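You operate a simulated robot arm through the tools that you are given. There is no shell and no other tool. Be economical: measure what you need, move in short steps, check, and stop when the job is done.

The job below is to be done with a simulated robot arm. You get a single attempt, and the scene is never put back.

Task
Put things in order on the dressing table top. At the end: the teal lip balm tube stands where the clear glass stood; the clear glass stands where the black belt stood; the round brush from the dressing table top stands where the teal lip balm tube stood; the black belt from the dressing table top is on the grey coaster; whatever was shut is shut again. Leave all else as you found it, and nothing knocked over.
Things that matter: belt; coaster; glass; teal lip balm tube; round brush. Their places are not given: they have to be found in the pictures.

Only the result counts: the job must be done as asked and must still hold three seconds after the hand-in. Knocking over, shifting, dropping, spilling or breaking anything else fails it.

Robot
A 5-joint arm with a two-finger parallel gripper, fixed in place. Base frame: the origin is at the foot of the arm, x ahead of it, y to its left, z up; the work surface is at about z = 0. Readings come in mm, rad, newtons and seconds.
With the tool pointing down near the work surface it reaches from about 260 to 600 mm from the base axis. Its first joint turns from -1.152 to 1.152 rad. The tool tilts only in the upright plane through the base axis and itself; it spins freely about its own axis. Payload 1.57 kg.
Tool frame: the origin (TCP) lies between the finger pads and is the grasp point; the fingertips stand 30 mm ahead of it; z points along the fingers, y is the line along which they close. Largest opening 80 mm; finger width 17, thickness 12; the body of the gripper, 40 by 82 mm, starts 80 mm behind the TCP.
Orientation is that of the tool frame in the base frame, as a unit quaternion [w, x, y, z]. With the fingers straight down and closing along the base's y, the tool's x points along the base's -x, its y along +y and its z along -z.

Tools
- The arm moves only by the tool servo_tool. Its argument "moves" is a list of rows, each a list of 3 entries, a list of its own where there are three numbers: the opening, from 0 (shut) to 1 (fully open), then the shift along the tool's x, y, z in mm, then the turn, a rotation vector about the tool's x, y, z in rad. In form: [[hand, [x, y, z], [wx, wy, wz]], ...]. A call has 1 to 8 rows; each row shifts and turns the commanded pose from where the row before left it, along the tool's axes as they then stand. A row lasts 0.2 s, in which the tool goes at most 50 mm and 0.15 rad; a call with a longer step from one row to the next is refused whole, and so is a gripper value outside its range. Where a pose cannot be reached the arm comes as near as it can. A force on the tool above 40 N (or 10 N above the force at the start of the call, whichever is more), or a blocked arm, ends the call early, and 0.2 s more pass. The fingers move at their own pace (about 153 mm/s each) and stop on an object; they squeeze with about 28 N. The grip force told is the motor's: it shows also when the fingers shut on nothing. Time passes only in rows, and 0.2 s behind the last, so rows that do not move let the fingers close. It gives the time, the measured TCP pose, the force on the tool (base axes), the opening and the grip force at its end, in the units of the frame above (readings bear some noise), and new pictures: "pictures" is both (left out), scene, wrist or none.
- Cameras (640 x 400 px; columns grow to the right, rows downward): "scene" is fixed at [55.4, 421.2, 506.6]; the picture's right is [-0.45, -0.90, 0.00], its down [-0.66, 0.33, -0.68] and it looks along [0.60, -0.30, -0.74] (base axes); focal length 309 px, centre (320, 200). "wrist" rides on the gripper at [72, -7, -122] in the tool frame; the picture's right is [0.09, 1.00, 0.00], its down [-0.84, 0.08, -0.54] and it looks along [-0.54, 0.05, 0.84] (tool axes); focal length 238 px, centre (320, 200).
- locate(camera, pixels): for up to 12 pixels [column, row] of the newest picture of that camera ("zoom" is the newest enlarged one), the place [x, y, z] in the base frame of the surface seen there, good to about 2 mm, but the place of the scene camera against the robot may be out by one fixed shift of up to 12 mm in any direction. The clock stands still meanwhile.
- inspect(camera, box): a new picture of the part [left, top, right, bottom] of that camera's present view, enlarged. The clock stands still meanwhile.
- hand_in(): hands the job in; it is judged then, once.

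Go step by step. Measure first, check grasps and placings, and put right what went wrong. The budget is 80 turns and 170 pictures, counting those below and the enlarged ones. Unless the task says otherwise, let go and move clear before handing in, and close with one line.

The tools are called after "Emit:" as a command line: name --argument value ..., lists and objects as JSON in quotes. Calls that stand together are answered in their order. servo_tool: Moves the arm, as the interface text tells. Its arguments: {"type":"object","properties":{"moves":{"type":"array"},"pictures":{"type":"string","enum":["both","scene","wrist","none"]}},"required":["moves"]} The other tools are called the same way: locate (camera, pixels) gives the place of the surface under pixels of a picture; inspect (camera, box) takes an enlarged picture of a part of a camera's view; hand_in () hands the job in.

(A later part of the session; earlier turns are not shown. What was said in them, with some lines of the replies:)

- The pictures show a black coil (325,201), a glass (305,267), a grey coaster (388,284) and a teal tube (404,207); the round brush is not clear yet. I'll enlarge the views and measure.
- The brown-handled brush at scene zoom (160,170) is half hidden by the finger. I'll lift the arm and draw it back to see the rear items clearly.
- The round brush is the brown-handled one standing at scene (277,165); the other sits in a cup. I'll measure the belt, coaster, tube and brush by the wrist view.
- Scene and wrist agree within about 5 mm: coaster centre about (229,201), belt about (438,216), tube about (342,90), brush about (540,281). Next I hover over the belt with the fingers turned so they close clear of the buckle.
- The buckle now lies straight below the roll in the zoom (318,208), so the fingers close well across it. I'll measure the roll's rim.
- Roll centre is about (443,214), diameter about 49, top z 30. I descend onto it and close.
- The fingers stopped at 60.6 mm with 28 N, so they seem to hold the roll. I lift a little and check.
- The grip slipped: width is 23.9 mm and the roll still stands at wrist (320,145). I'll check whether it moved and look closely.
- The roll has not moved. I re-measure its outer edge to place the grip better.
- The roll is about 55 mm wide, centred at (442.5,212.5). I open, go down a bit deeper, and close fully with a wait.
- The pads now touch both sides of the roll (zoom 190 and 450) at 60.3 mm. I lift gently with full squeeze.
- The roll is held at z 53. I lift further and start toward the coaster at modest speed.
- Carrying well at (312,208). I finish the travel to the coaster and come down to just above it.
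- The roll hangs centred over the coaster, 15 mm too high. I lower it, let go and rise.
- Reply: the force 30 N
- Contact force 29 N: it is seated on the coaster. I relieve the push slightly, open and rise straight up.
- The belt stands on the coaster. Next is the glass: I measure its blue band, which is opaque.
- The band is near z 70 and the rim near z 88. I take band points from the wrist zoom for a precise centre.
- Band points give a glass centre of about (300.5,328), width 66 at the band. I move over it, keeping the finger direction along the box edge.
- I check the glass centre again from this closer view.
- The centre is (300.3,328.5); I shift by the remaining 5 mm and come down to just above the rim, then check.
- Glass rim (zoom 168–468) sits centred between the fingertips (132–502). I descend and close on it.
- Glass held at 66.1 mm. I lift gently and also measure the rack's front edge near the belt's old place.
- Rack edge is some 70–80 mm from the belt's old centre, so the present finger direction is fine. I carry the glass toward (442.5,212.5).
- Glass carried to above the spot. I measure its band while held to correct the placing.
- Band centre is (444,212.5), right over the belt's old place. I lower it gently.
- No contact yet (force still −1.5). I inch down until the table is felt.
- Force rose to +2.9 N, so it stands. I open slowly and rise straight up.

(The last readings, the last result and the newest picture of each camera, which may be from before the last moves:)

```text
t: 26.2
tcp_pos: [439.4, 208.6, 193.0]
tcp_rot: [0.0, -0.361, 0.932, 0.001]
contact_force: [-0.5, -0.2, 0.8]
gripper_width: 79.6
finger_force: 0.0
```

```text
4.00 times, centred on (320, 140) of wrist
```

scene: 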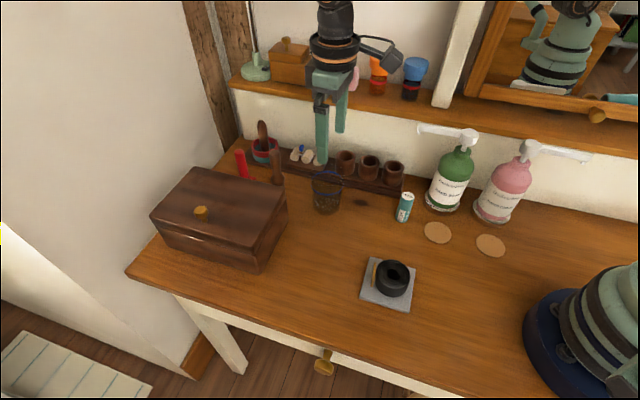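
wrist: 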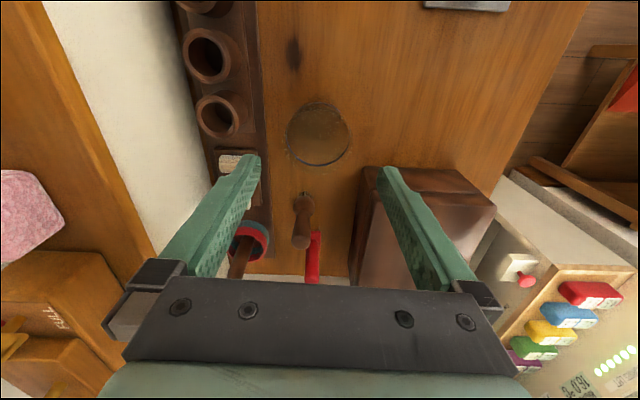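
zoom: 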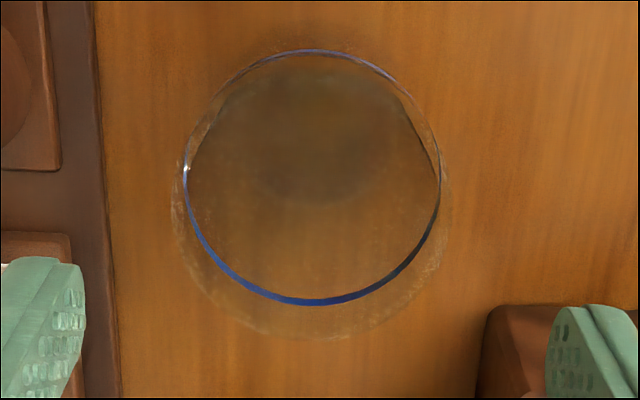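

The glass stands well. I confirm its centre and measure the tube's surroundings.

Emit:
locate --camera "zoom" --pixels '[[318, 302], [312, 52], [250, 285], [390, 275], [375, 68]]'

Emit:
locate --camera "scene" --pixels '[[430, 190], [441, 208], [460, 180], [470, 134], [422, 129], [445, 160], [406, 195], [403, 218], [399, 205], [409, 207], [277, 153], [280, 183]]'

Emit:
inspect --camera "scene" --box '[370, 120, 498, 250]'

```text
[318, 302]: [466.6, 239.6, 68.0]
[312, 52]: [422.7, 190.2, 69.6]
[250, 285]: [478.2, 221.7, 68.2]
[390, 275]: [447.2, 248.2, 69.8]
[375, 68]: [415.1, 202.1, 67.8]
```

```text
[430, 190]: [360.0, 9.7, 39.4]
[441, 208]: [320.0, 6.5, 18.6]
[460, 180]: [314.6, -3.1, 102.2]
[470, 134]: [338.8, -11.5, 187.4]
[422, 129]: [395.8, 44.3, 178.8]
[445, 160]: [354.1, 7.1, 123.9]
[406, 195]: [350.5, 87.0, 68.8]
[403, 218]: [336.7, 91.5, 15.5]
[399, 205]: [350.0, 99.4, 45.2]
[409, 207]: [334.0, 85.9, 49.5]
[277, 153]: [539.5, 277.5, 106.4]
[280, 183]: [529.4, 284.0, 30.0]
```

```text
3.08 times, centred on (434, 185) of scene
```

zoom: 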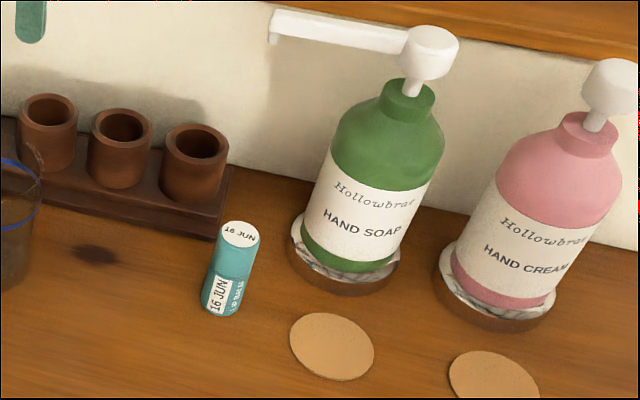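

Glass centre (444.6,214) is right. For the tube I move above (342,90) and spin the hand so its camera and width keep clear of the bottle spout.

Emit:
servo_tool --moves '[[1, [38, -5.5, 0], [0, 0, 0]], [1, [38, -5.5, 0], [0, 0, 0]], [1, [38, -5.5, 0], [0, 0, 0]], [1, [38, -5.5, 0], [0, 0, 0.15]], [1, [0, 0, 0], [0, 0, 0.15]], [1, [0, 0, 0], [0, 0, 0.15]], [1, [0, 0, 0], [0, 0, 0.15]], [1, [0, 0, 0], [0, 0, 0.15]]]' --pictures "none"

Emit:
servo_tool --moves '[[0.6, [0, 0, 0], [0, 0, 0.15]], [0.6, [0, 0, 0], [0, 0, 0.15]], [0.6, [0, 0, 0], [0, 0, 0.15]], [0.6, [0, 0, 0], [0, 0, 0.15]], [0.6, [0, 0, 0], [0, 0, 0.15]], [0.6, [0, 0, 10], [0, 0, 0]], [0.6, [0, 0, 0], [0, 0, 0]]]'

Emit:
inspect --camera "wrist" --box '[240, 90, 400, 190]'

```text
t: 28.0
tcp_pos: [343.3, 91.0, 190.3]
tcp_rot: [0.0, 0.005, 1.0, 0.0]
contact_force: [-1.0, 0.7, -0.2]
gripper_width: 80.1
finger_force: 0.0
```

```text
t: 29.6
tcp_pos: [344.2, 93.7, 179.5]
tcp_rot: [0.0, 0.372, 0.928, 0.0]
contact_force: [1.2, 0.3, -0.8]
gripper_width: 47.8
finger_force: 0.0
```

scene: 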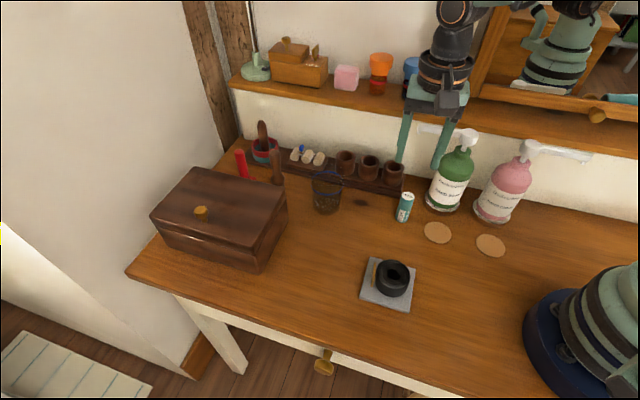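
wrist: 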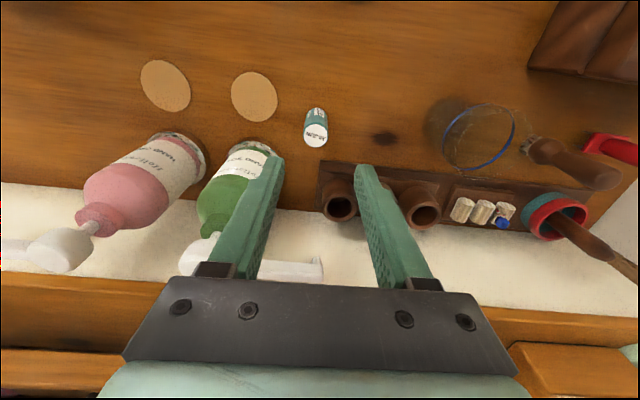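

```text
4.00 times, centred on (320, 140) of wrist
```

zoom: 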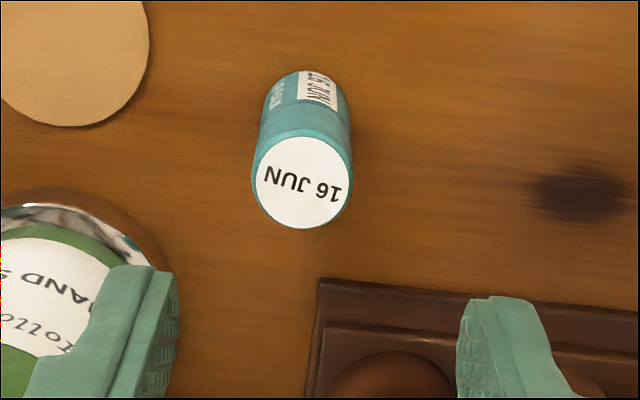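

The tube's white cap is plain at zoom (302,180). I measure it.

Emit:
locate --camera "zoom" --pixels '[[302, 180], [260, 180], [346, 180], [302, 142], [302, 222], [305, 78], [318, 285], [315, 330]]'

```text
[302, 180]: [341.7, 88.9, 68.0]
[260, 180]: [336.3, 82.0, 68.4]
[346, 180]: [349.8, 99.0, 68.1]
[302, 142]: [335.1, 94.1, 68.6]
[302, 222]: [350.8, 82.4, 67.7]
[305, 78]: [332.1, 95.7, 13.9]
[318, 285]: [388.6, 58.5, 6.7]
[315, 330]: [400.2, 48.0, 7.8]
```

Tube centre is (342.8,89), width 24. I shift 5 mm, descend and grip.

Emit:
servo_tool --moves '[[0.6, [-1.5, -4.6, 20], [0, 0, 0]], [0.6, [0, 0, 40], [0, 0, 0]], [0.6, [0, 0, 40], [0, 0, 0]], [0.6, [0, 0, 37], [0, 0, 0]], [0.6, [0, 0, 0], [0, 0, 0]], [0.3, [0, 0, 0], [0, 0, 0]], [0, [0, 0, 0], [0, 0, 0]], [0, [0, 0, 0], [0, 0, 0]]]'

```text
t: 31.4
tcp_pos: [342.3, 91.0, 41.7]
tcp_rot: [0.0, 0.371, 0.929, 0.0]
contact_force: [0.0, 0.1, 0.2]
gripper_width: 24.5
finger_force: 27.7
```

scene: 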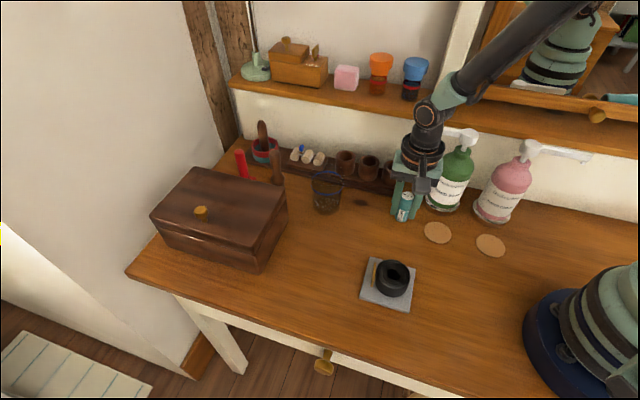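
wrist: 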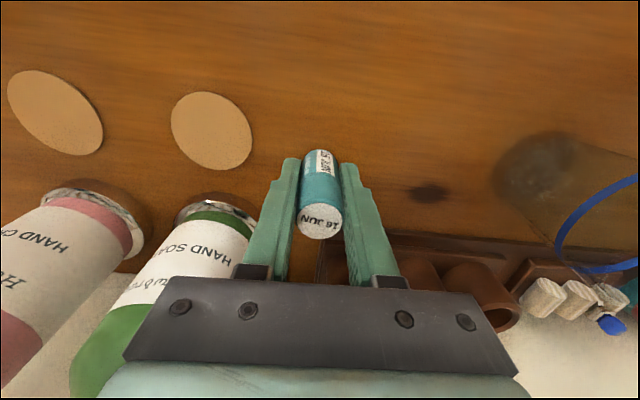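

The tube is gripped at 24.5 mm. I lift it and begin the carry.

Emit:
servo_tool --moves '[[0, [0, 0, -10], [0, 0, 0]], [0, [0, 0, -30], [0, 0, 0]], [0, [0, 0, -40], [0, 0, 0]], [0, [0, 0, -20], [0, 0, 0]], [0, [15, 11, 0], [0, 0, 0]], [0, [25, 18.3, 0], [0, 0, 0]], [0, [30, 22, 0], [0, 0, 0]], [0, [30, 22, 0], [0, 0, 0]]]' --pictures "scene"

Emit:
servo_tool --moves '[[0, [30, 22, 0], [0, 0, 0]], [0, [30, 22, 0], [0, 0, 0]], [0, [25, 18.1, 0], [0, 0, 0]], [0, [10.8, 8, 0], [0, 0, 0]], [0, [0, 0, 25], [0, 0, 0]], [0, [0, 0, 30], [0, 0, 0]], [0, [0, 0, 15], [0, 0, 0]], [0, [0, 0, 0], [0, 0, 0]]]'

```text
t: 33.2
tcp_pos: [317.1, 210.3, 145.2]
tcp_rot: [0.0, 0.371, 0.929, 0.0]
contact_force: [-0.2, -0.2, -0.5]
gripper_width: 24.7
finger_force: 28.1
```

scene: 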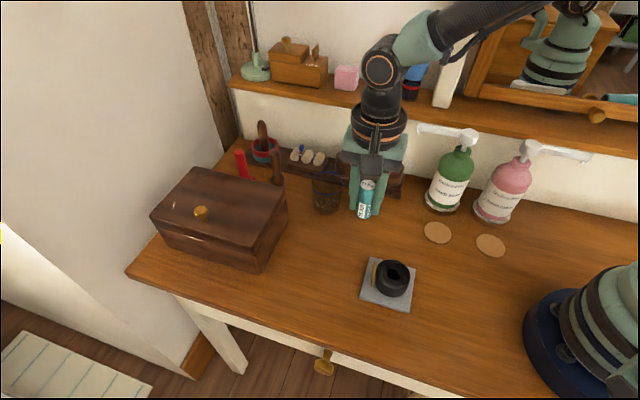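

```text
t: 35.0
tcp_pos: [298.6, 327.6, 75.8]
tcp_rot: [0.0, 0.371, 0.929, 0.0]
contact_force: [0.1, 0.5, 0.1]
gripper_width: 24.8
finger_force: 28.5
```

scene: 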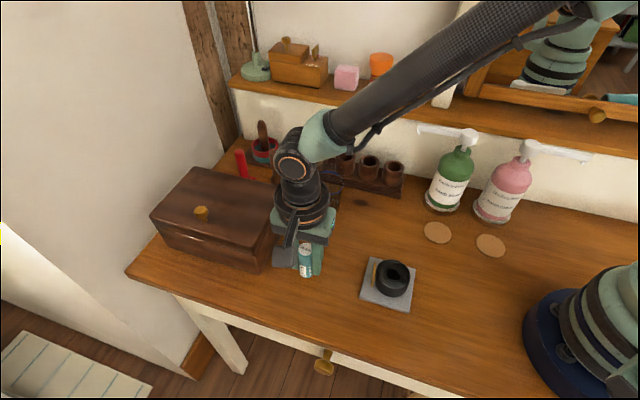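
wrist: 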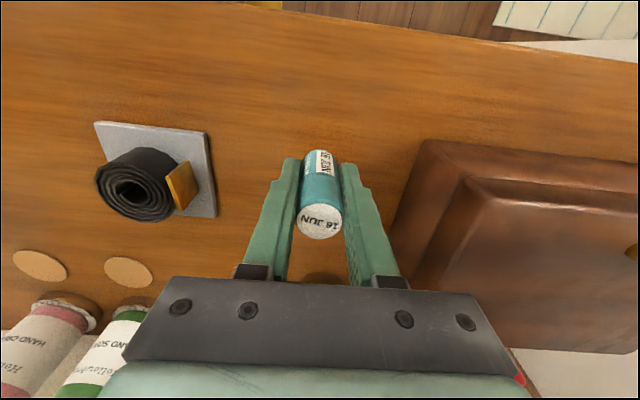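

The tube hangs over the glass's old place. I check its cap centre at wrist (320,219) before lowering.

Emit:
locate --camera "wrist" --pixels '[[319, 219], [301, 219], [339, 219], [319, 205], [319, 235]]'

Emit:
servo_tool --moves '[[0, [0, 0, 15], [0, 0, 0]], [0, [0, 0, 9], [0, 0, 0]], [0, [0, 0, 4], [0, 0, 0]], [0, [0, 0, 1.5], [0, 0, 0]], [0, [0, 0, 0], [0, 0, 0]]]' --pictures "none"

```text
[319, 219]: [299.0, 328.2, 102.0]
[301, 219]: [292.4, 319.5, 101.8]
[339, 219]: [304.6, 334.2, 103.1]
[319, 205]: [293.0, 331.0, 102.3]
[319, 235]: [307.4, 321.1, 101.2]
```

```text
t: 36.2
tcp_pos: [298.8, 326.8, 45.4]
tcp_rot: [0.0, 0.371, 0.929, 0.0]
contact_force: [0.6, -1.0, -0.1]
gripper_width: 24.8
finger_force: 27.7
```

Centre (299.5,327) is within a couple of mm of the target. No contact yet, so I inch down.

Emit:
servo_tool --moves '[[0, [0, 0, 1], [0, 0, 0]], [0, [0, 0, 1], [0, 0, 0]], [0, [0, 0, 0], [0, 0, 0]]]' --pictures "none"

```text
t: 37.0
tcp_pos: [298.3, 328.5, 41.6]
tcp_rot: [0.0, 0.371, 0.929, 0.0]
contact_force: [-0.2, 0.5, 0.4]
gripper_width: 25.0
finger_force: 28.2
```

Emit:
servo_tool --moves '[[0, [0, 0, 0.7], [0, 0, 0]], [0, [0, 0, 0.7], [0, 0, 0]], [0, [0, 0, 0], [0, 0, 0]]]' --pictures "scene"

Emit:
inspect --camera "scene" --box '[265, 220, 345, 290]'

```text
t: 37.8
tcp_pos: [298.1, 327.7, 42.9]
tcp_rot: [0.001, 0.372, 0.928, 0.0]
contact_force: [-3.6, -7.7, 24.2]
gripper_width: 24.6
finger_force: 28.1
```

scene: 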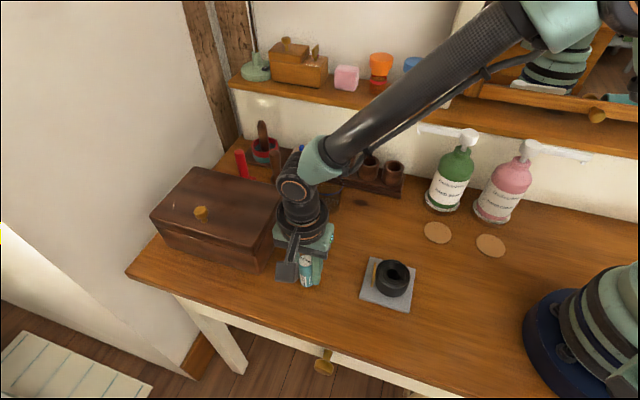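

```text
5.71 times, centred on (305, 255) of scene
```

zoom: 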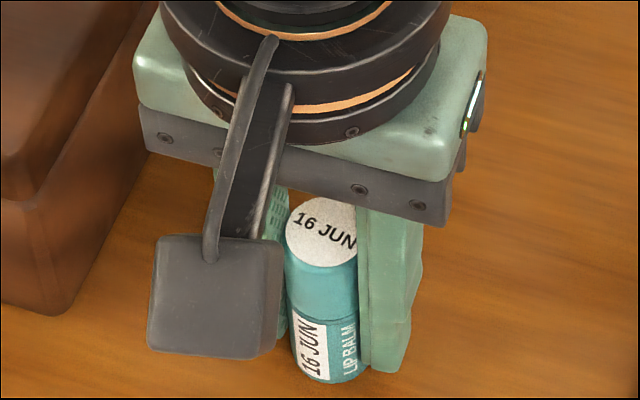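

The tube is down (24 N). I relieve the push by 1 mm, open and rise.

Emit:
servo_tool --moves '[[0, [0, 0, -0.8], [0, 0, 0]], [0.5, [0, 0, 0], [0, 0, 0]], [0.6, [0, 0, 0], [0, 0, 0]], [0.6, [0, 0, -25], [0, 0, 0]], [0.6, [0, 0, -40], [0, 0, 0]], [0.6, [0, 0, -45], [0, 0, 0]], [0.6, [0, 0, -45], [0, 0, 0]], [0.6, [0, 0, 0], [0, 0, 0]]]'

Emit:
locate --camera "wrist" --pixels '[[319, 140]]'

```text
t: 39.6
tcp_pos: [298.1, 326.8, 195.5]
tcp_rot: [0.0, 0.37, 0.929, 0.0]
contact_force: [0.7, -0.8, 0.4]
gripper_width: 48.0
finger_force: 0.1
```

scene: 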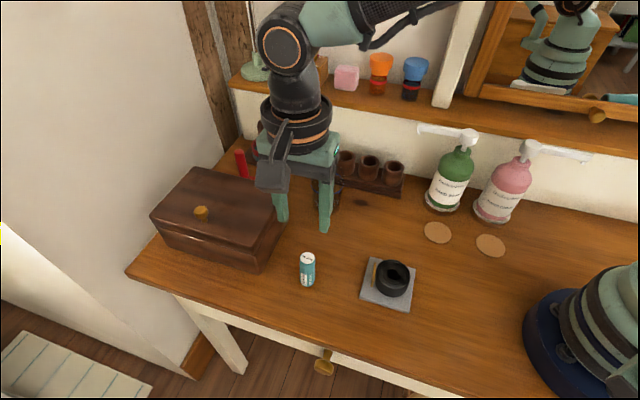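
wrist: 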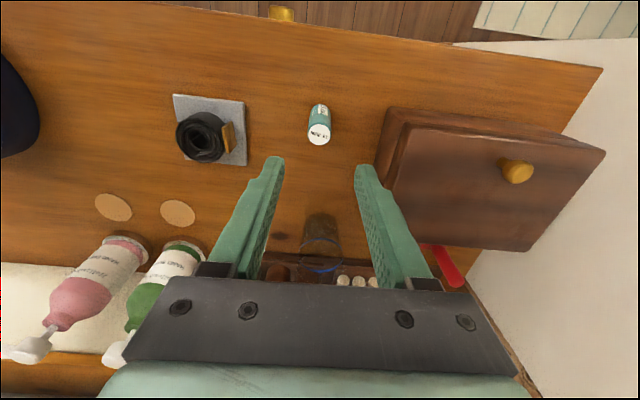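

```text
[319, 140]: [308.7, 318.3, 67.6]
```

The tube stands at the glass's old place. Now the round brush at about (540,280): I spin the hand so it closes across the reach direction and move toward it, staying high.

Emit:
servo_tool --moves '[[0.6, [0, 0, 0], [0, 0, -0.15]], [0.6, [0, 0, 0], [0, 0, -0.15]], [0.6, [0, 0, 0], [0, 0, -0.15]], [0.6, [0, 0, 0], [0, 0, -0.15]], [0.6, [0, 0, 0], [0, 0, -0.15]], [0.6, [0, 0, 0], [0, 0, -0.15]], [0.6, [0, 0, 0], [0, 0, -0.15]], [0.6, [0, 0, 0], [0, 0, -0.15]]]' --pictures "none"

Emit:
servo_tool --moves '[[0.6, [-28.7, -29.2, -3], [0, 0, 0]], [0.6, [-28.7, -29.2, -3], [0, 0, 0]], [0.6, [-28.7, -29.2, -3], [0, 0, 0]], [0.6, [-28.7, -29.2, -3], [0, 0, 0]], [0.6, [-28.7, -29.2, -3], [0, 0, 0]], [0.6, [0, 0, 0], [0, 0, 0]]]'

Emit:
inspect --camera "wrist" --box '[240, 60, 400, 200]'

```text
t: 41.4
tcp_pos: [299.2, 326.6, 195.8]
tcp_rot: [0.001, -0.22, 0.976, 0.0]
contact_force: [-0.2, 0.4, 1.5]
gripper_width: 47.7
finger_force: 0.1
```

```text
t: 42.8
tcp_pos: [491.3, 255.3, 210.2]
tcp_rot: [0.0, -0.218, 0.976, 0.0]
contact_force: [0.5, 0.4, -0.4]
gripper_width: 48.0
finger_force: 0.0
```

scene: 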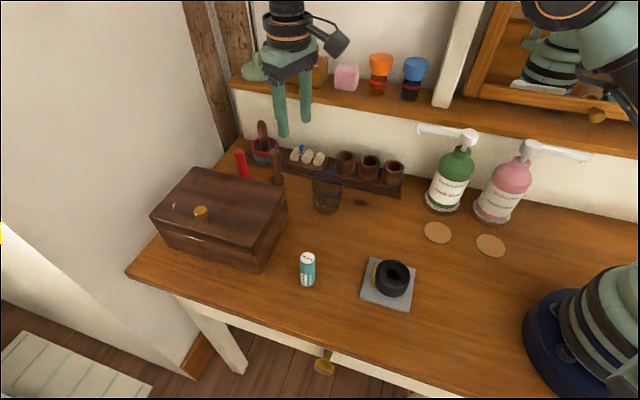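
wrist: 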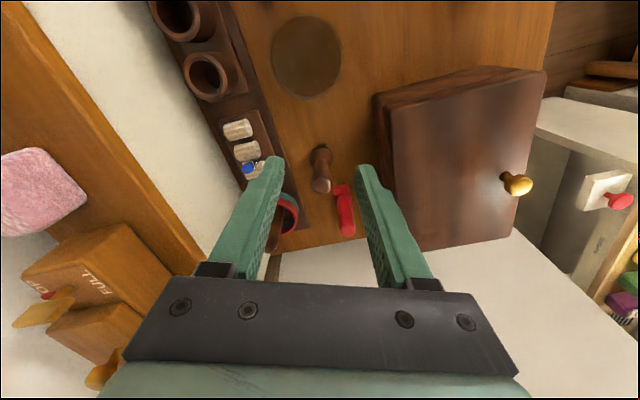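

```text
2.86 times, centred on (320, 130) of wrist
```

zoom: 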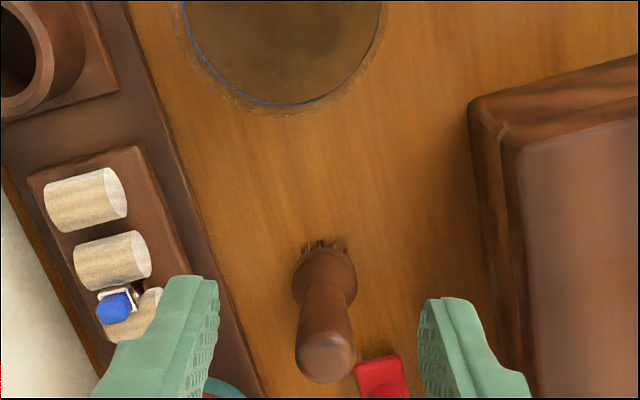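

The reach is fine so far (radius 553 at z 210). I measure the brush handle and its neighbours from this zoom.

Emit:
locate --camera "zoom" --pixels '[[327, 355], [300, 350], [350, 350], [327, 378], [326, 335], [325, 300], [300, 280], [352, 280], [322, 252], [380, 380], [205, 300], [470, 110]]'

Emit:
locate --camera "wrist" --pixels '[[346, 188], [350, 234], [340, 188], [374, 95], [395, 240], [290, 215]]'

```text
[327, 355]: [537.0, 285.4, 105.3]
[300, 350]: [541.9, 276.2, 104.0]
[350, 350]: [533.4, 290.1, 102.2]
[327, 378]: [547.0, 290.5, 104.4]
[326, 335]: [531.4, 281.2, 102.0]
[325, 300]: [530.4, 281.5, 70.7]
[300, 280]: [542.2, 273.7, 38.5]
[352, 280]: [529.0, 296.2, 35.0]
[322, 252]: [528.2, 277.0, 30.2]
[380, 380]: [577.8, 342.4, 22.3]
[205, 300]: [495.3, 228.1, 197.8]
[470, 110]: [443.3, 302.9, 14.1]
```

```text
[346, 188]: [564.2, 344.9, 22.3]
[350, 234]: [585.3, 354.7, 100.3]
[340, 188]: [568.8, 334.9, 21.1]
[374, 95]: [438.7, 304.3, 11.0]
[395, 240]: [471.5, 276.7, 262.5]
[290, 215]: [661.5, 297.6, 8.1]
```

Handle centre is about (538.5,284.5), top z 105, 20 mm wide. I move above it with tips still over its top and see whether the arm reaches.

Emit:
servo_tool --moves '[[0.55, [-28, 3, 15], [0, 0, 0]], [0.55, [-27, 3.3, 20], [0, 0, 0]], [0.55, [0, 0, 18], [0, 0, 0]], [0.55, [0, 0, 0], [0, 0, 0]], [0.55, [0, 0, 0], [0, 0, 0]]]'

Emit:
inspect --camera "wrist" --box '[240, 90, 400, 230]'

```text
t: 44.0
tcp_pos: [522.5, 274.6, 154.2]
tcp_rot: [0.0, -0.218, 0.976, -0.001]
contact_force: [0.0, -0.2, -0.1]
gripper_width: 44.0
finger_force: 0.1
out of reach, approached as far as the arm can: row 2
```

scene: 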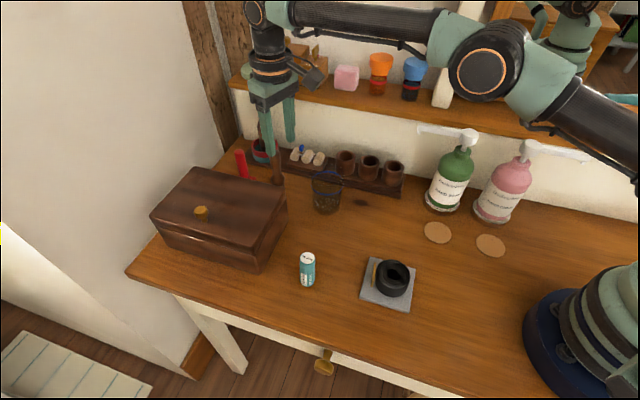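
wrist: 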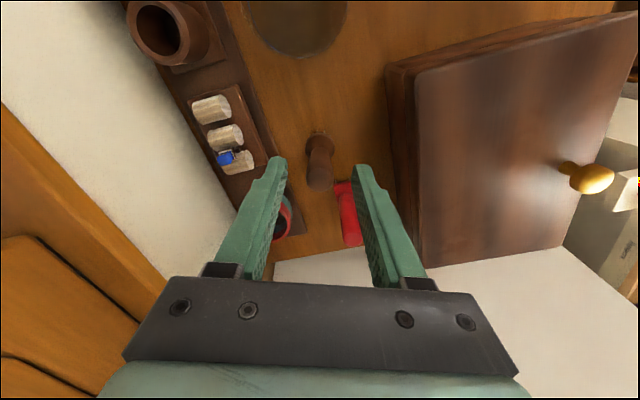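

```text
2.86 times, centred on (320, 160) of wrist
```

zoom: 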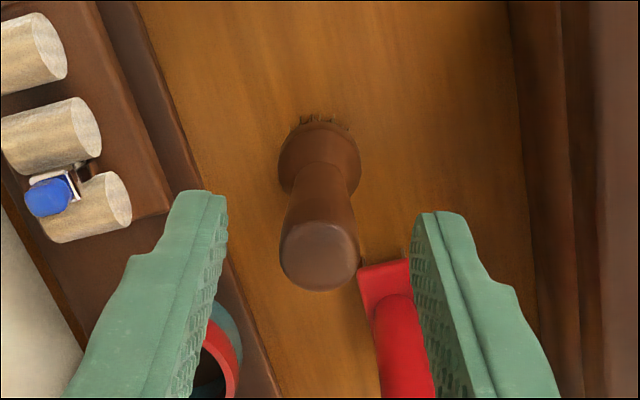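

The arm tops out at radius 590 upright, 19 mm short. I tilt the hand 0.25 rad so the fingers point outward, which extends the reach.

Emit:
servo_tool --moves '[[0.55, [0, 0, 0], [0, -0.125, 0]], [0.55, [0, 0, 0], [0, -0.125, 0]], [0.55, [0, 0, 0], [0, 0, 0]], [0.55, [0, 0, 0], [0, 0, 0]]]'

Emit:
inspect --camera "wrist" --box '[240, 110, 400, 250]'

```text
t: 45.0
tcp_pos: [522.6, 276.7, 154.1]
tcp_rot: [0.121, -0.217, 0.968, 0.033]
contact_force: [-0.5, 0.7, -0.1]
gripper_width: 44.2
finger_force: 0.0
```

scene: 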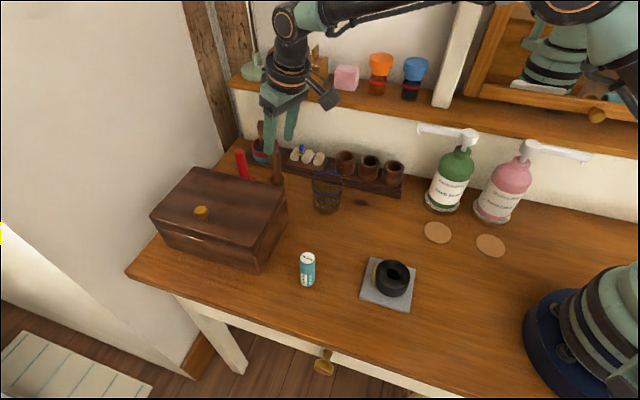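
wrist: 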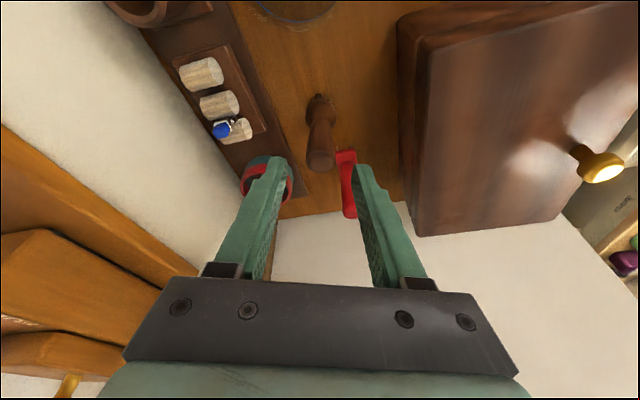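

```text
2.86 times, centred on (320, 180) of wrist
```

zoom: 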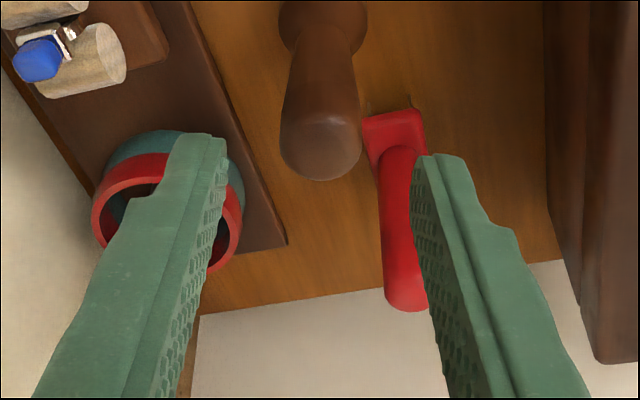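

Tilt taken, TCP at (522.6,276,154). The line along the tool axis now leads straight to the handle at z 80; I slide in and close.

Emit:
servo_tool --moves '[[0.55, [0.6, 1, 20], [0, 0, 0]], [0.55, [0, 0, 28], [0, 0, 0]], [0.55, [0, 0, 28], [0, 0, 0]], [0.55, [0, 0, 0], [0, 0, 0]]]'

Emit:
inspect --camera "wrist" --box '[240, 130, 400, 270]'

Emit:
inspect --camera "scene" --box '[220, 100, 348, 200]'

```text
t: 46.0
tcp_pos: [540.0, 280.0, 78.8]
tcp_rot: [0.12, -0.217, 0.968, 0.032]
contact_force: [-0.3, 0.0, -0.3]
gripper_width: 44.0
finger_force: 0.2
```

scene: 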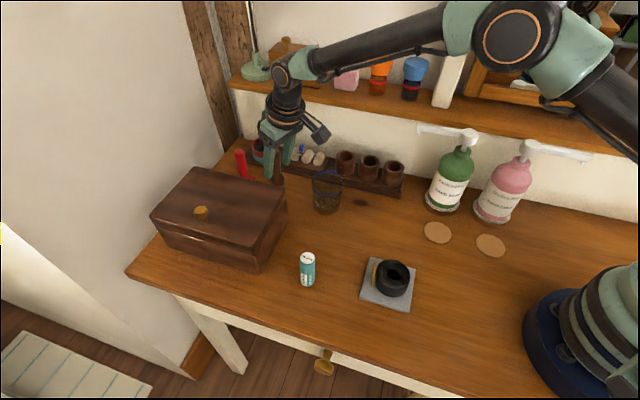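
wrist: 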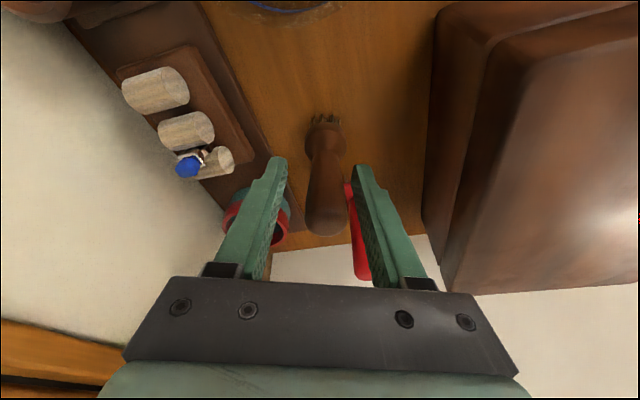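

```text
2.86 times, centred on (320, 200) of wrist
```

zoom: 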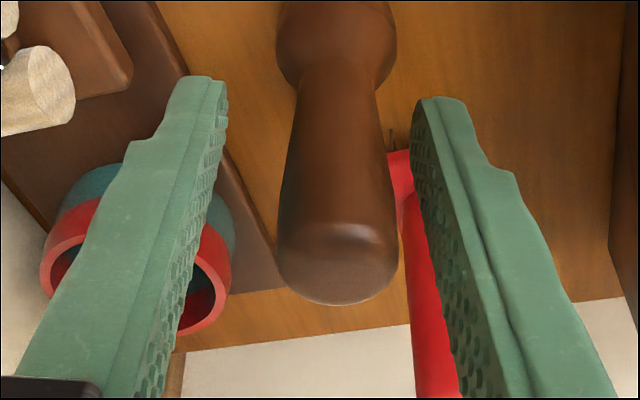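

```text
4.00 times, centred on (284, 150) of scene
```

zoom: 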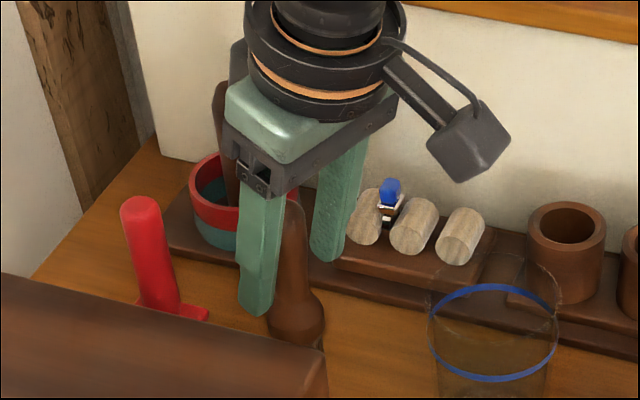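

The handle stands between the fingers, centred (zoom 280–398). I close and check the grip.

Emit:
servo_tool --moves '[[0.4, [0, 0, 0], [0, 0, 0]], [0.3, [0, 0, 0], [0, 0, 0]], [0, [0, 0, 0], [0, 0, 0]], [0, [0, 0, 0], [0, 0, 0]]]' --pictures "none"

Emit:
servo_tool --moves '[[0, [-1.2, 0, -4.8], [0, 0, 0]], [0, [-2.5, 0, -9.7], [0, 0, 0]], [0, [-3.7, 0, -14.5], [0, 0, 0]], [0, [0, 0, 0], [0, 0, 0]]]'

Emit:
inspect --camera "scene" --box '[220, 100, 348, 200]'

```text
t: 47.0
tcp_pos: [539.5, 281.2, 80.1]
tcp_rot: [0.12, -0.217, 0.968, 0.033]
contact_force: [0.2, -1.4, 0.4]
gripper_width: 22.2
finger_force: 27.9
```

```text
t: 48.0
tcp_pos: [539.5, 285.1, 111.7]
tcp_rot: [0.12, -0.217, 0.968, 0.033]
contact_force: [-0.1, 0.5, 0.1]
gripper_width: 22.1
finger_force: 27.8
```

scene: 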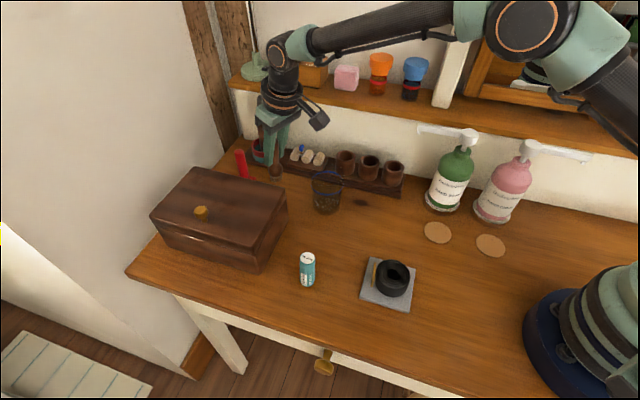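
wrist: 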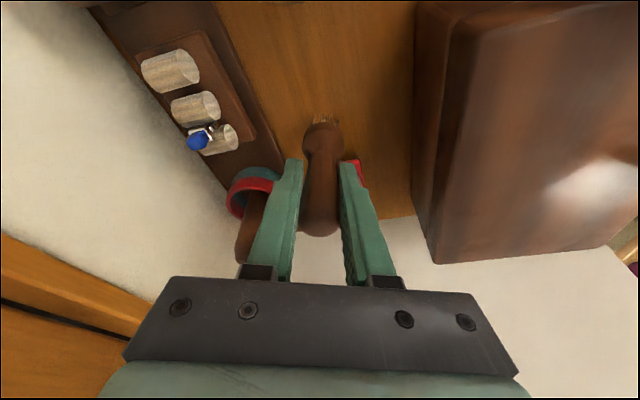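

```text
4.00 times, centred on (284, 150) of scene
```

zoom: 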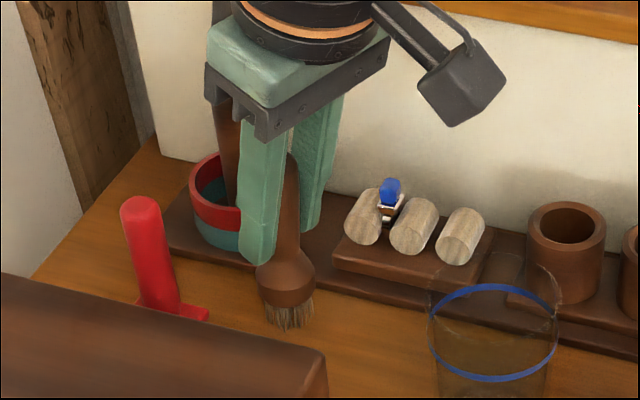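

The brush is held free of the table, bristles down at scene zoom (290,315). I lift it above the glass rim, drawing in slightly.

Emit:
servo_tool --moves '[[0, [-4.9, 0, -19.4], [0, 0, 0]], [0, [-4.9, 0, -19.4], [0, 0, 0]], [0, [0, 0, -21], [0, 0, 0]], [0, [4.75, 0, -21.9], [0, 0, 0]], [0, [4.75, 0, -21.9], [0, 0, 0]], [0, [0, 0, 0], [0, 0, 0]]]'

```text
t: 49.4
tcp_pos: [514.9, 274.1, 211.7]
tcp_rot: [0.12, -0.217, 0.968, 0.033]
contact_force: [0.0, -0.3, -0.6]
gripper_width: 22.1
finger_force: 28.3
```

scene: 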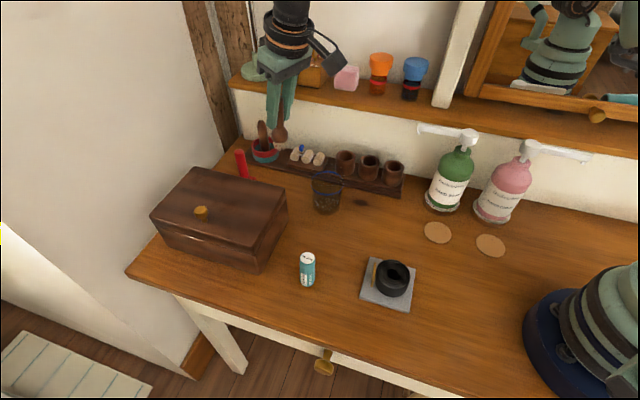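
wrist: 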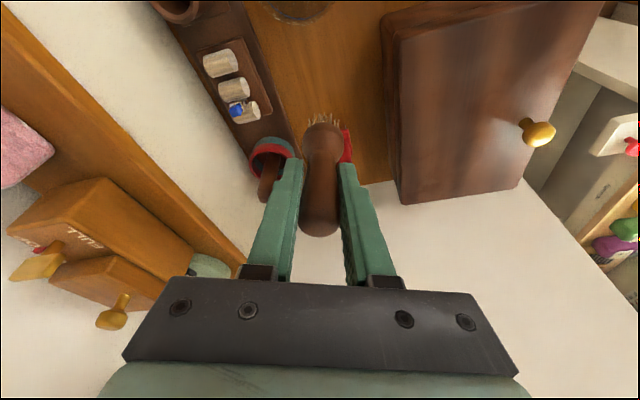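

Brush bottom is now about z 130, above everything near. I draw in radially over the glass, then swing toward the tube's old place turning about the vertical so the brush stays upright.

Emit:
servo_tool --moves '[[0, [20, 0, -5], [0, 0, 0]], [0, [29.1, 0, -7.4], [0, 0, 0]], [0, [29.1, 0, -7.4], [0, 0, 0]], [0, [29.1, 0, -7.4], [0, 0, 0]], [0, [9, 0, -2.2], [0, 0, 0]], [0, [0, 0, 0], [0, 0, 0]]]' --pictures "none"

Emit:
servo_tool --moves '[[0, [22.2, -18.9, -5.7], [0.0144, 0, 0.0566]], [0, [21.1, -20.2, -5.4], [0.0144, 0, 0.0566]], [0, [20, -21.4, -5.1], [0.0144, 0, 0.0566]], [0, [18.6, -22.6, -4.7], [0.0144, 0, 0.0566]], [0, [17.3, -23.7, -4.4], [0, 0, 0]], [0, [0, 0, 0], [0, 0, 0]]]'

```text
t: 50.8
tcp_pos: [406.3, 224.7, 212.3]
tcp_rot: [0.12, -0.218, 0.968, 0.035]
contact_force: [0.6, -0.4, -0.5]
gripper_width: 21.9
finger_force: 28.3
```

```text
t: 52.2
tcp_pos: [342.0, 88.7, 211.0]
tcp_rot: [0.124, -0.103, 0.987, 0.018]
contact_force: [-0.5, -0.5, -0.1]
gripper_width: 21.7
finger_force: 27.7
```

scene: 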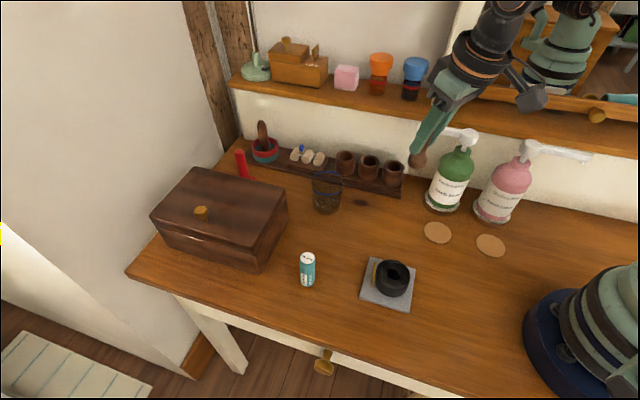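
wrist: 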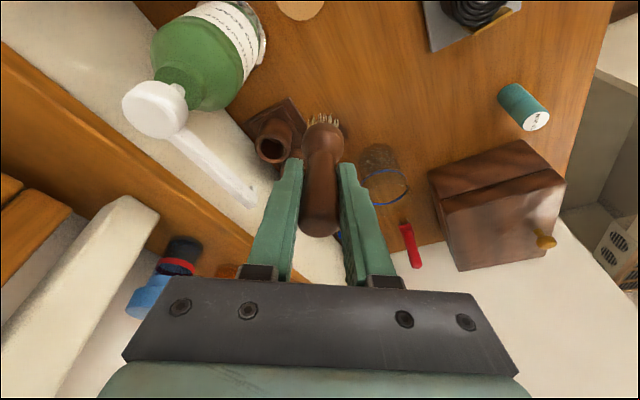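

The brush hangs above the tube's old place. I check its uprightness and position.

Emit:
inspect --camera "scene" --box '[380, 70, 476, 200]'

Emit:
inspect --camera "wrist" --box '[250, 100, 400, 250]'

Emit:
locate --camera "zoom" --pixels '[[317, 355], [275, 320], [360, 320], [315, 375], [320, 250], [320, 130], [270, 120], [372, 120], [322, 60]]'

```text
3.08 times, centred on (428, 135) of scene
```

zoom: 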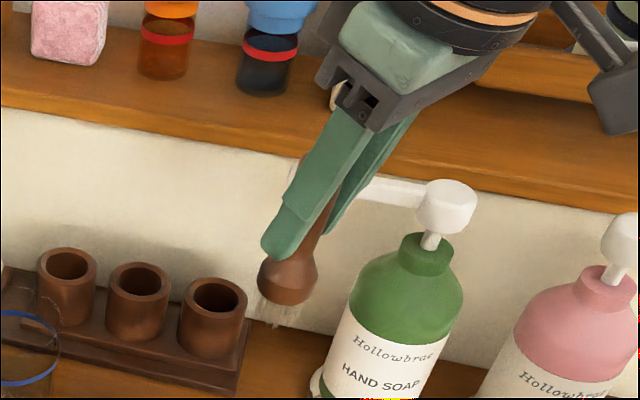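

```text
2.67 times, centred on (325, 175) of wrist
```

zoom: 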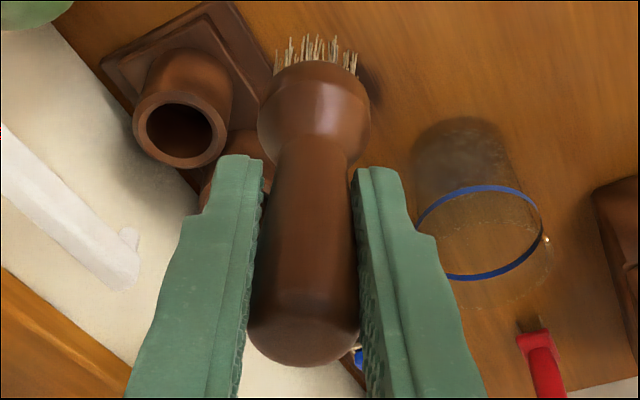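

```text
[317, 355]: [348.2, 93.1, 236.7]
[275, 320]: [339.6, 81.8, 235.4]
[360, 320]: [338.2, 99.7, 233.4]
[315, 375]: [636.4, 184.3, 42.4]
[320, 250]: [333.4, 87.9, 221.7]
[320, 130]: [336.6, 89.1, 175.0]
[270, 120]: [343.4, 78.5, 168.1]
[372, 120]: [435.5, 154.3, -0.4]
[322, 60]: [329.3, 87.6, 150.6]
```

The brush is upright and centred at about (341.3,90.7), 1–2 mm from the target. I correct and lower most of the way.

Emit:
servo_tool --moves '[[0, [-1.2, -1.8, 0], [0, 0, 0]], [0, [6.2, 0, 24.2], [0, 0, 0]], [0, [6.2, 0, 24.2], [0, 0, 0]], [0, [6.2, 0, 24.2], [0, 0, 0]], [0, [5, 0, 19.4], [0, 0, 0]], [0, [5, 0, 19.4], [0, 0, 0]], [0, [0, 0, 0], [0, 0, 0]]]'

Emit:
inspect --camera "scene" --box '[360, 120, 476, 240]'

```text
t: 53.8
tcp_pos: [346.4, 86.4, 99.2]
tcp_rot: [0.123, -0.102, 0.987, 0.017]
contact_force: [0.1, -0.4, -0.3]
gripper_width: 22.1
finger_force: 28.3
```

scene: 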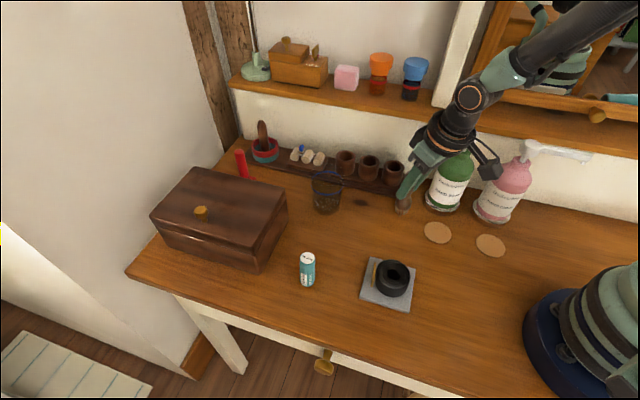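
wrist: 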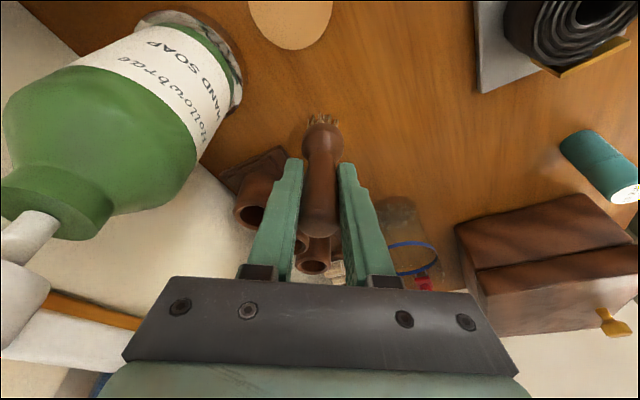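

```text
3.33 times, centred on (418, 180) of scene
```

zoom: 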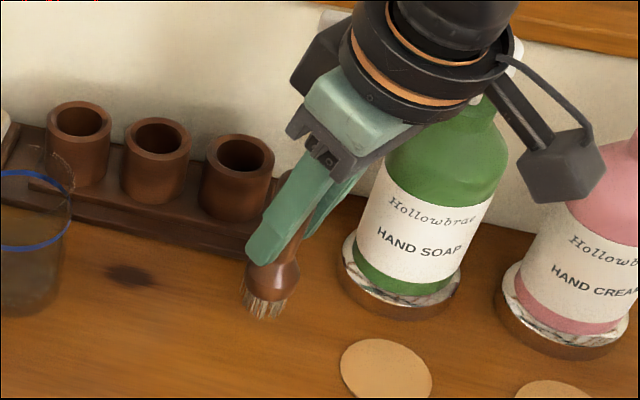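

Close now, about 15 mm up, with no contact. I measure the handle again before setting it down.

Emit:
locate --camera "wrist" --pixels '[[303, 220], [335, 220], [318, 234], [318, 215], [322, 122], [306, 145], [342, 145]]'

Emit:
servo_tool --moves '[[0, [2.5, 0, 9.7], [0, 0, 0]], [0, [0.75, 0, 2.9], [0, 0, 0]], [0, [0, 0, 0], [0, 0, 0]]]' --pictures "none"

```text
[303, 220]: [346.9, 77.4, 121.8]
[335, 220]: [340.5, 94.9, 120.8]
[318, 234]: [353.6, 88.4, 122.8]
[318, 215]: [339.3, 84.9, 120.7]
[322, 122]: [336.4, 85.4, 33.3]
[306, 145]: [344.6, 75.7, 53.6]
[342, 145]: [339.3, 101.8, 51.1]
```

```text
t: 54.6
tcp_pos: [344.1, 89.0, 84.2]
tcp_rot: [0.123, -0.102, 0.987, 0.018]
contact_force: [-0.9, 0.4, 0.4]
gripper_width: 21.7
finger_force: 27.8
```

It sits about 3 mm too far out; I correct that and inch down.

Emit:
servo_tool --moves '[[0, [3, 2, -0.8], [0, 0, 0]], [0, [0.3, 0, 1.2], [0, 0, 0]], [0, [0.3, 0, 1.2], [0, 0, 0]], [0, [0, 0, 0], [0, 0, 0]]]' --pictures "wrist"

Emit:
locate --camera "wrist" --pixels '[[303, 220], [335, 220], [318, 234], [318, 215], [322, 122], [306, 145], [342, 145]]'

```text
t: 55.6
tcp_pos: [340.8, 89.4, 80.2]
tcp_rot: [0.123, -0.103, 0.987, 0.019]
contact_force: [0.9, 0.4, -0.7]
gripper_width: 22.0
finger_force: 28.1
```

wrist: 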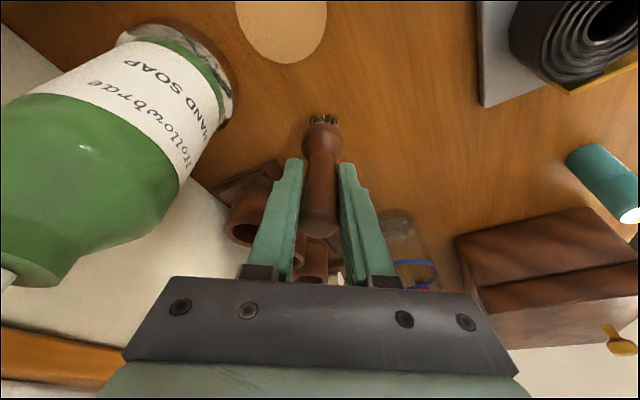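

```text
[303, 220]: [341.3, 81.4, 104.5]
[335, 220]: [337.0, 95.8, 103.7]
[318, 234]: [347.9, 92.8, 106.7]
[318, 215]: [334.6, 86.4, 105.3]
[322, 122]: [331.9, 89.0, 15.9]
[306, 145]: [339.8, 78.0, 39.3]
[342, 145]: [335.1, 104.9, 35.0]
```

Centre is (341,89.5), top z about 105: almost down. I inch to contact.

Emit:
servo_tool --moves '[[0, [-0.8, 0, 1], [0, 0, 0]], [0, [0.2, 0, 0.8], [0, 0, 0]], [0, [0, 0, 0], [0, 0, 0]]]' --pictures "none"

```text
t: 56.4
tcp_pos: [343.4, 91.4, 77.9]
tcp_rot: [0.126, -0.103, 0.986, 0.019]
contact_force: [-2.9, 1.7, 23.5]
gripper_width: 22.0
finger_force: 28.1
```

It touches (23 N). I relieve slightly, open, and back out along the tool axis.

Emit:
servo_tool --moves '[[0, [-0.15, 0, -0.7], [0, 0, 0]], [0.4, [0, 0, 0], [0, 0, 0]], [0.55, [0, 0, 0], [0, 0, 0]], [0.55, [0, 0, 0], [0, 0, 0]]]'

Emit:
inspect --camera "wrist" --box '[250, 100, 400, 250]'

```text
t: 57.4
tcp_pos: [342.3, 89.1, 79.8]
tcp_rot: [0.123, -0.102, 0.987, 0.019]
contact_force: [0.7, -0.7, 0.6]
gripper_width: 43.9
finger_force: 0.1
```

scene: 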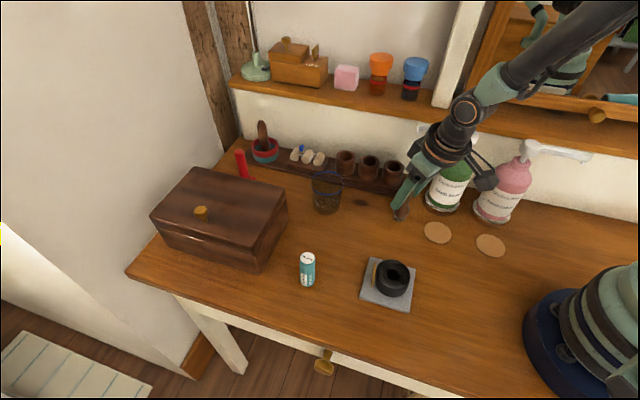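
wrist: 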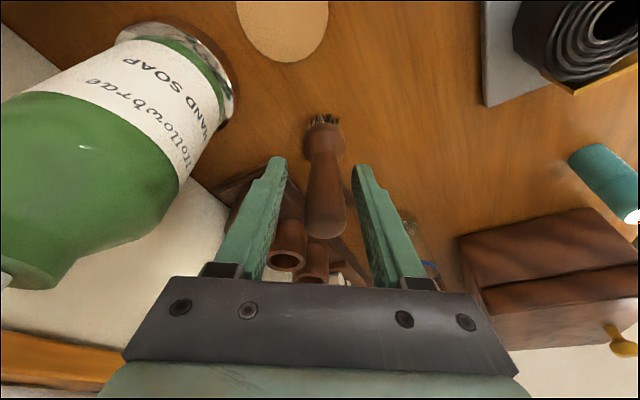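

```text
2.67 times, centred on (325, 175) of wrist
```

zoom: 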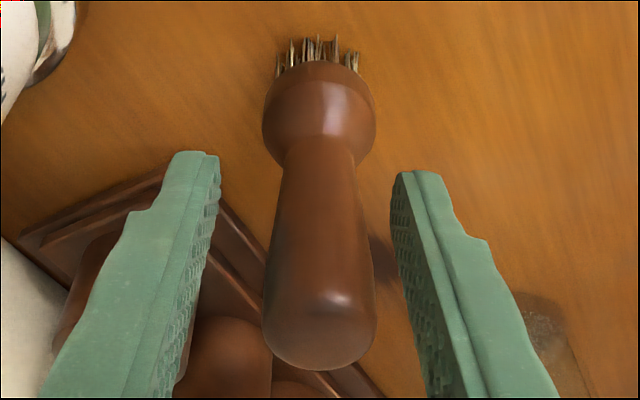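

The brush stands free between open fingers. I back out along the tool axis and view everything.

Emit:
servo_tool --moves '[[0.55, [0, 0, -15], [0, 0, 0]], [0.55, [0, 0, -25], [0, 0, 0]], [0.55, [0, 0, -35], [0, 0, 0]], [0.55, [0, 0, -40], [0, 0, 0]], [0.55, [0, 0, -40], [0, 0, 0]], [0.55, [0, 30, 0], [0, 0, 0]], [0.55, [0, 35, 0], [0, 0, 0]], [0.55, [0, 0, 0], [0, 0, 0]]]'

Emit:
inspect --camera "scene" --box '[230, 140, 500, 320]'

Emit:
locate --camera "scene" --pixels '[[405, 183], [403, 210], [307, 255], [306, 283], [391, 270]]'

```text
t: 59.2
tcp_pos: [290.1, 145.6, 231.0]
tcp_rot: [0.113, -0.106, 0.987, 0.042]
contact_force: [0.4, 0.6, -0.5]
gripper_width: 44.0
finger_force: 0.0
out of reach, approached as far as the arm can: row 7
```

scene: 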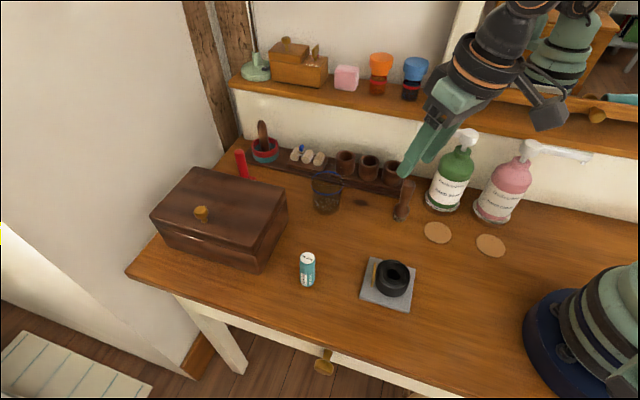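
wrist: 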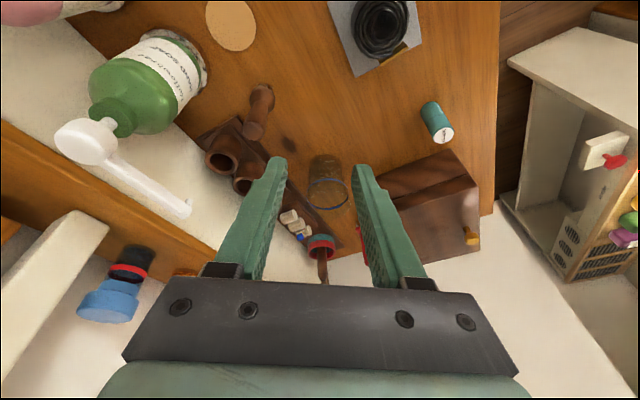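

```text
2.22 times, centred on (365, 230) of scene
```

zoom: 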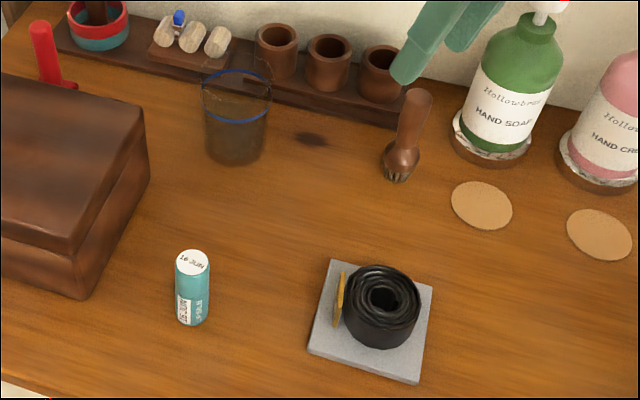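

```text
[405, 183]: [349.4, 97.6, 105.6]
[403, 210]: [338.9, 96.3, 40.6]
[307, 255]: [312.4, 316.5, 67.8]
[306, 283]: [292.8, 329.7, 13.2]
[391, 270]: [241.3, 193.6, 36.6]
```

All four things stand where asked: tube at zoom (192,290), glass at (235,120), brush upright at (405,135), belt on the coaster. The box stayed shut and the arm is clear, so I hand in.

Emit:
hand_in

```text
The job is handed in.
```

I put all four things in their places and handed the job in. The teal lip balm tube is where the glass stood, and the glass is where the belt stood. The round brush is where the tube stood, and the belt is on the grey coaster. By my measurements, the placements are within a few millimetres. I never opened the box, and nothing else looks shifted or knocked over in the last pictures.
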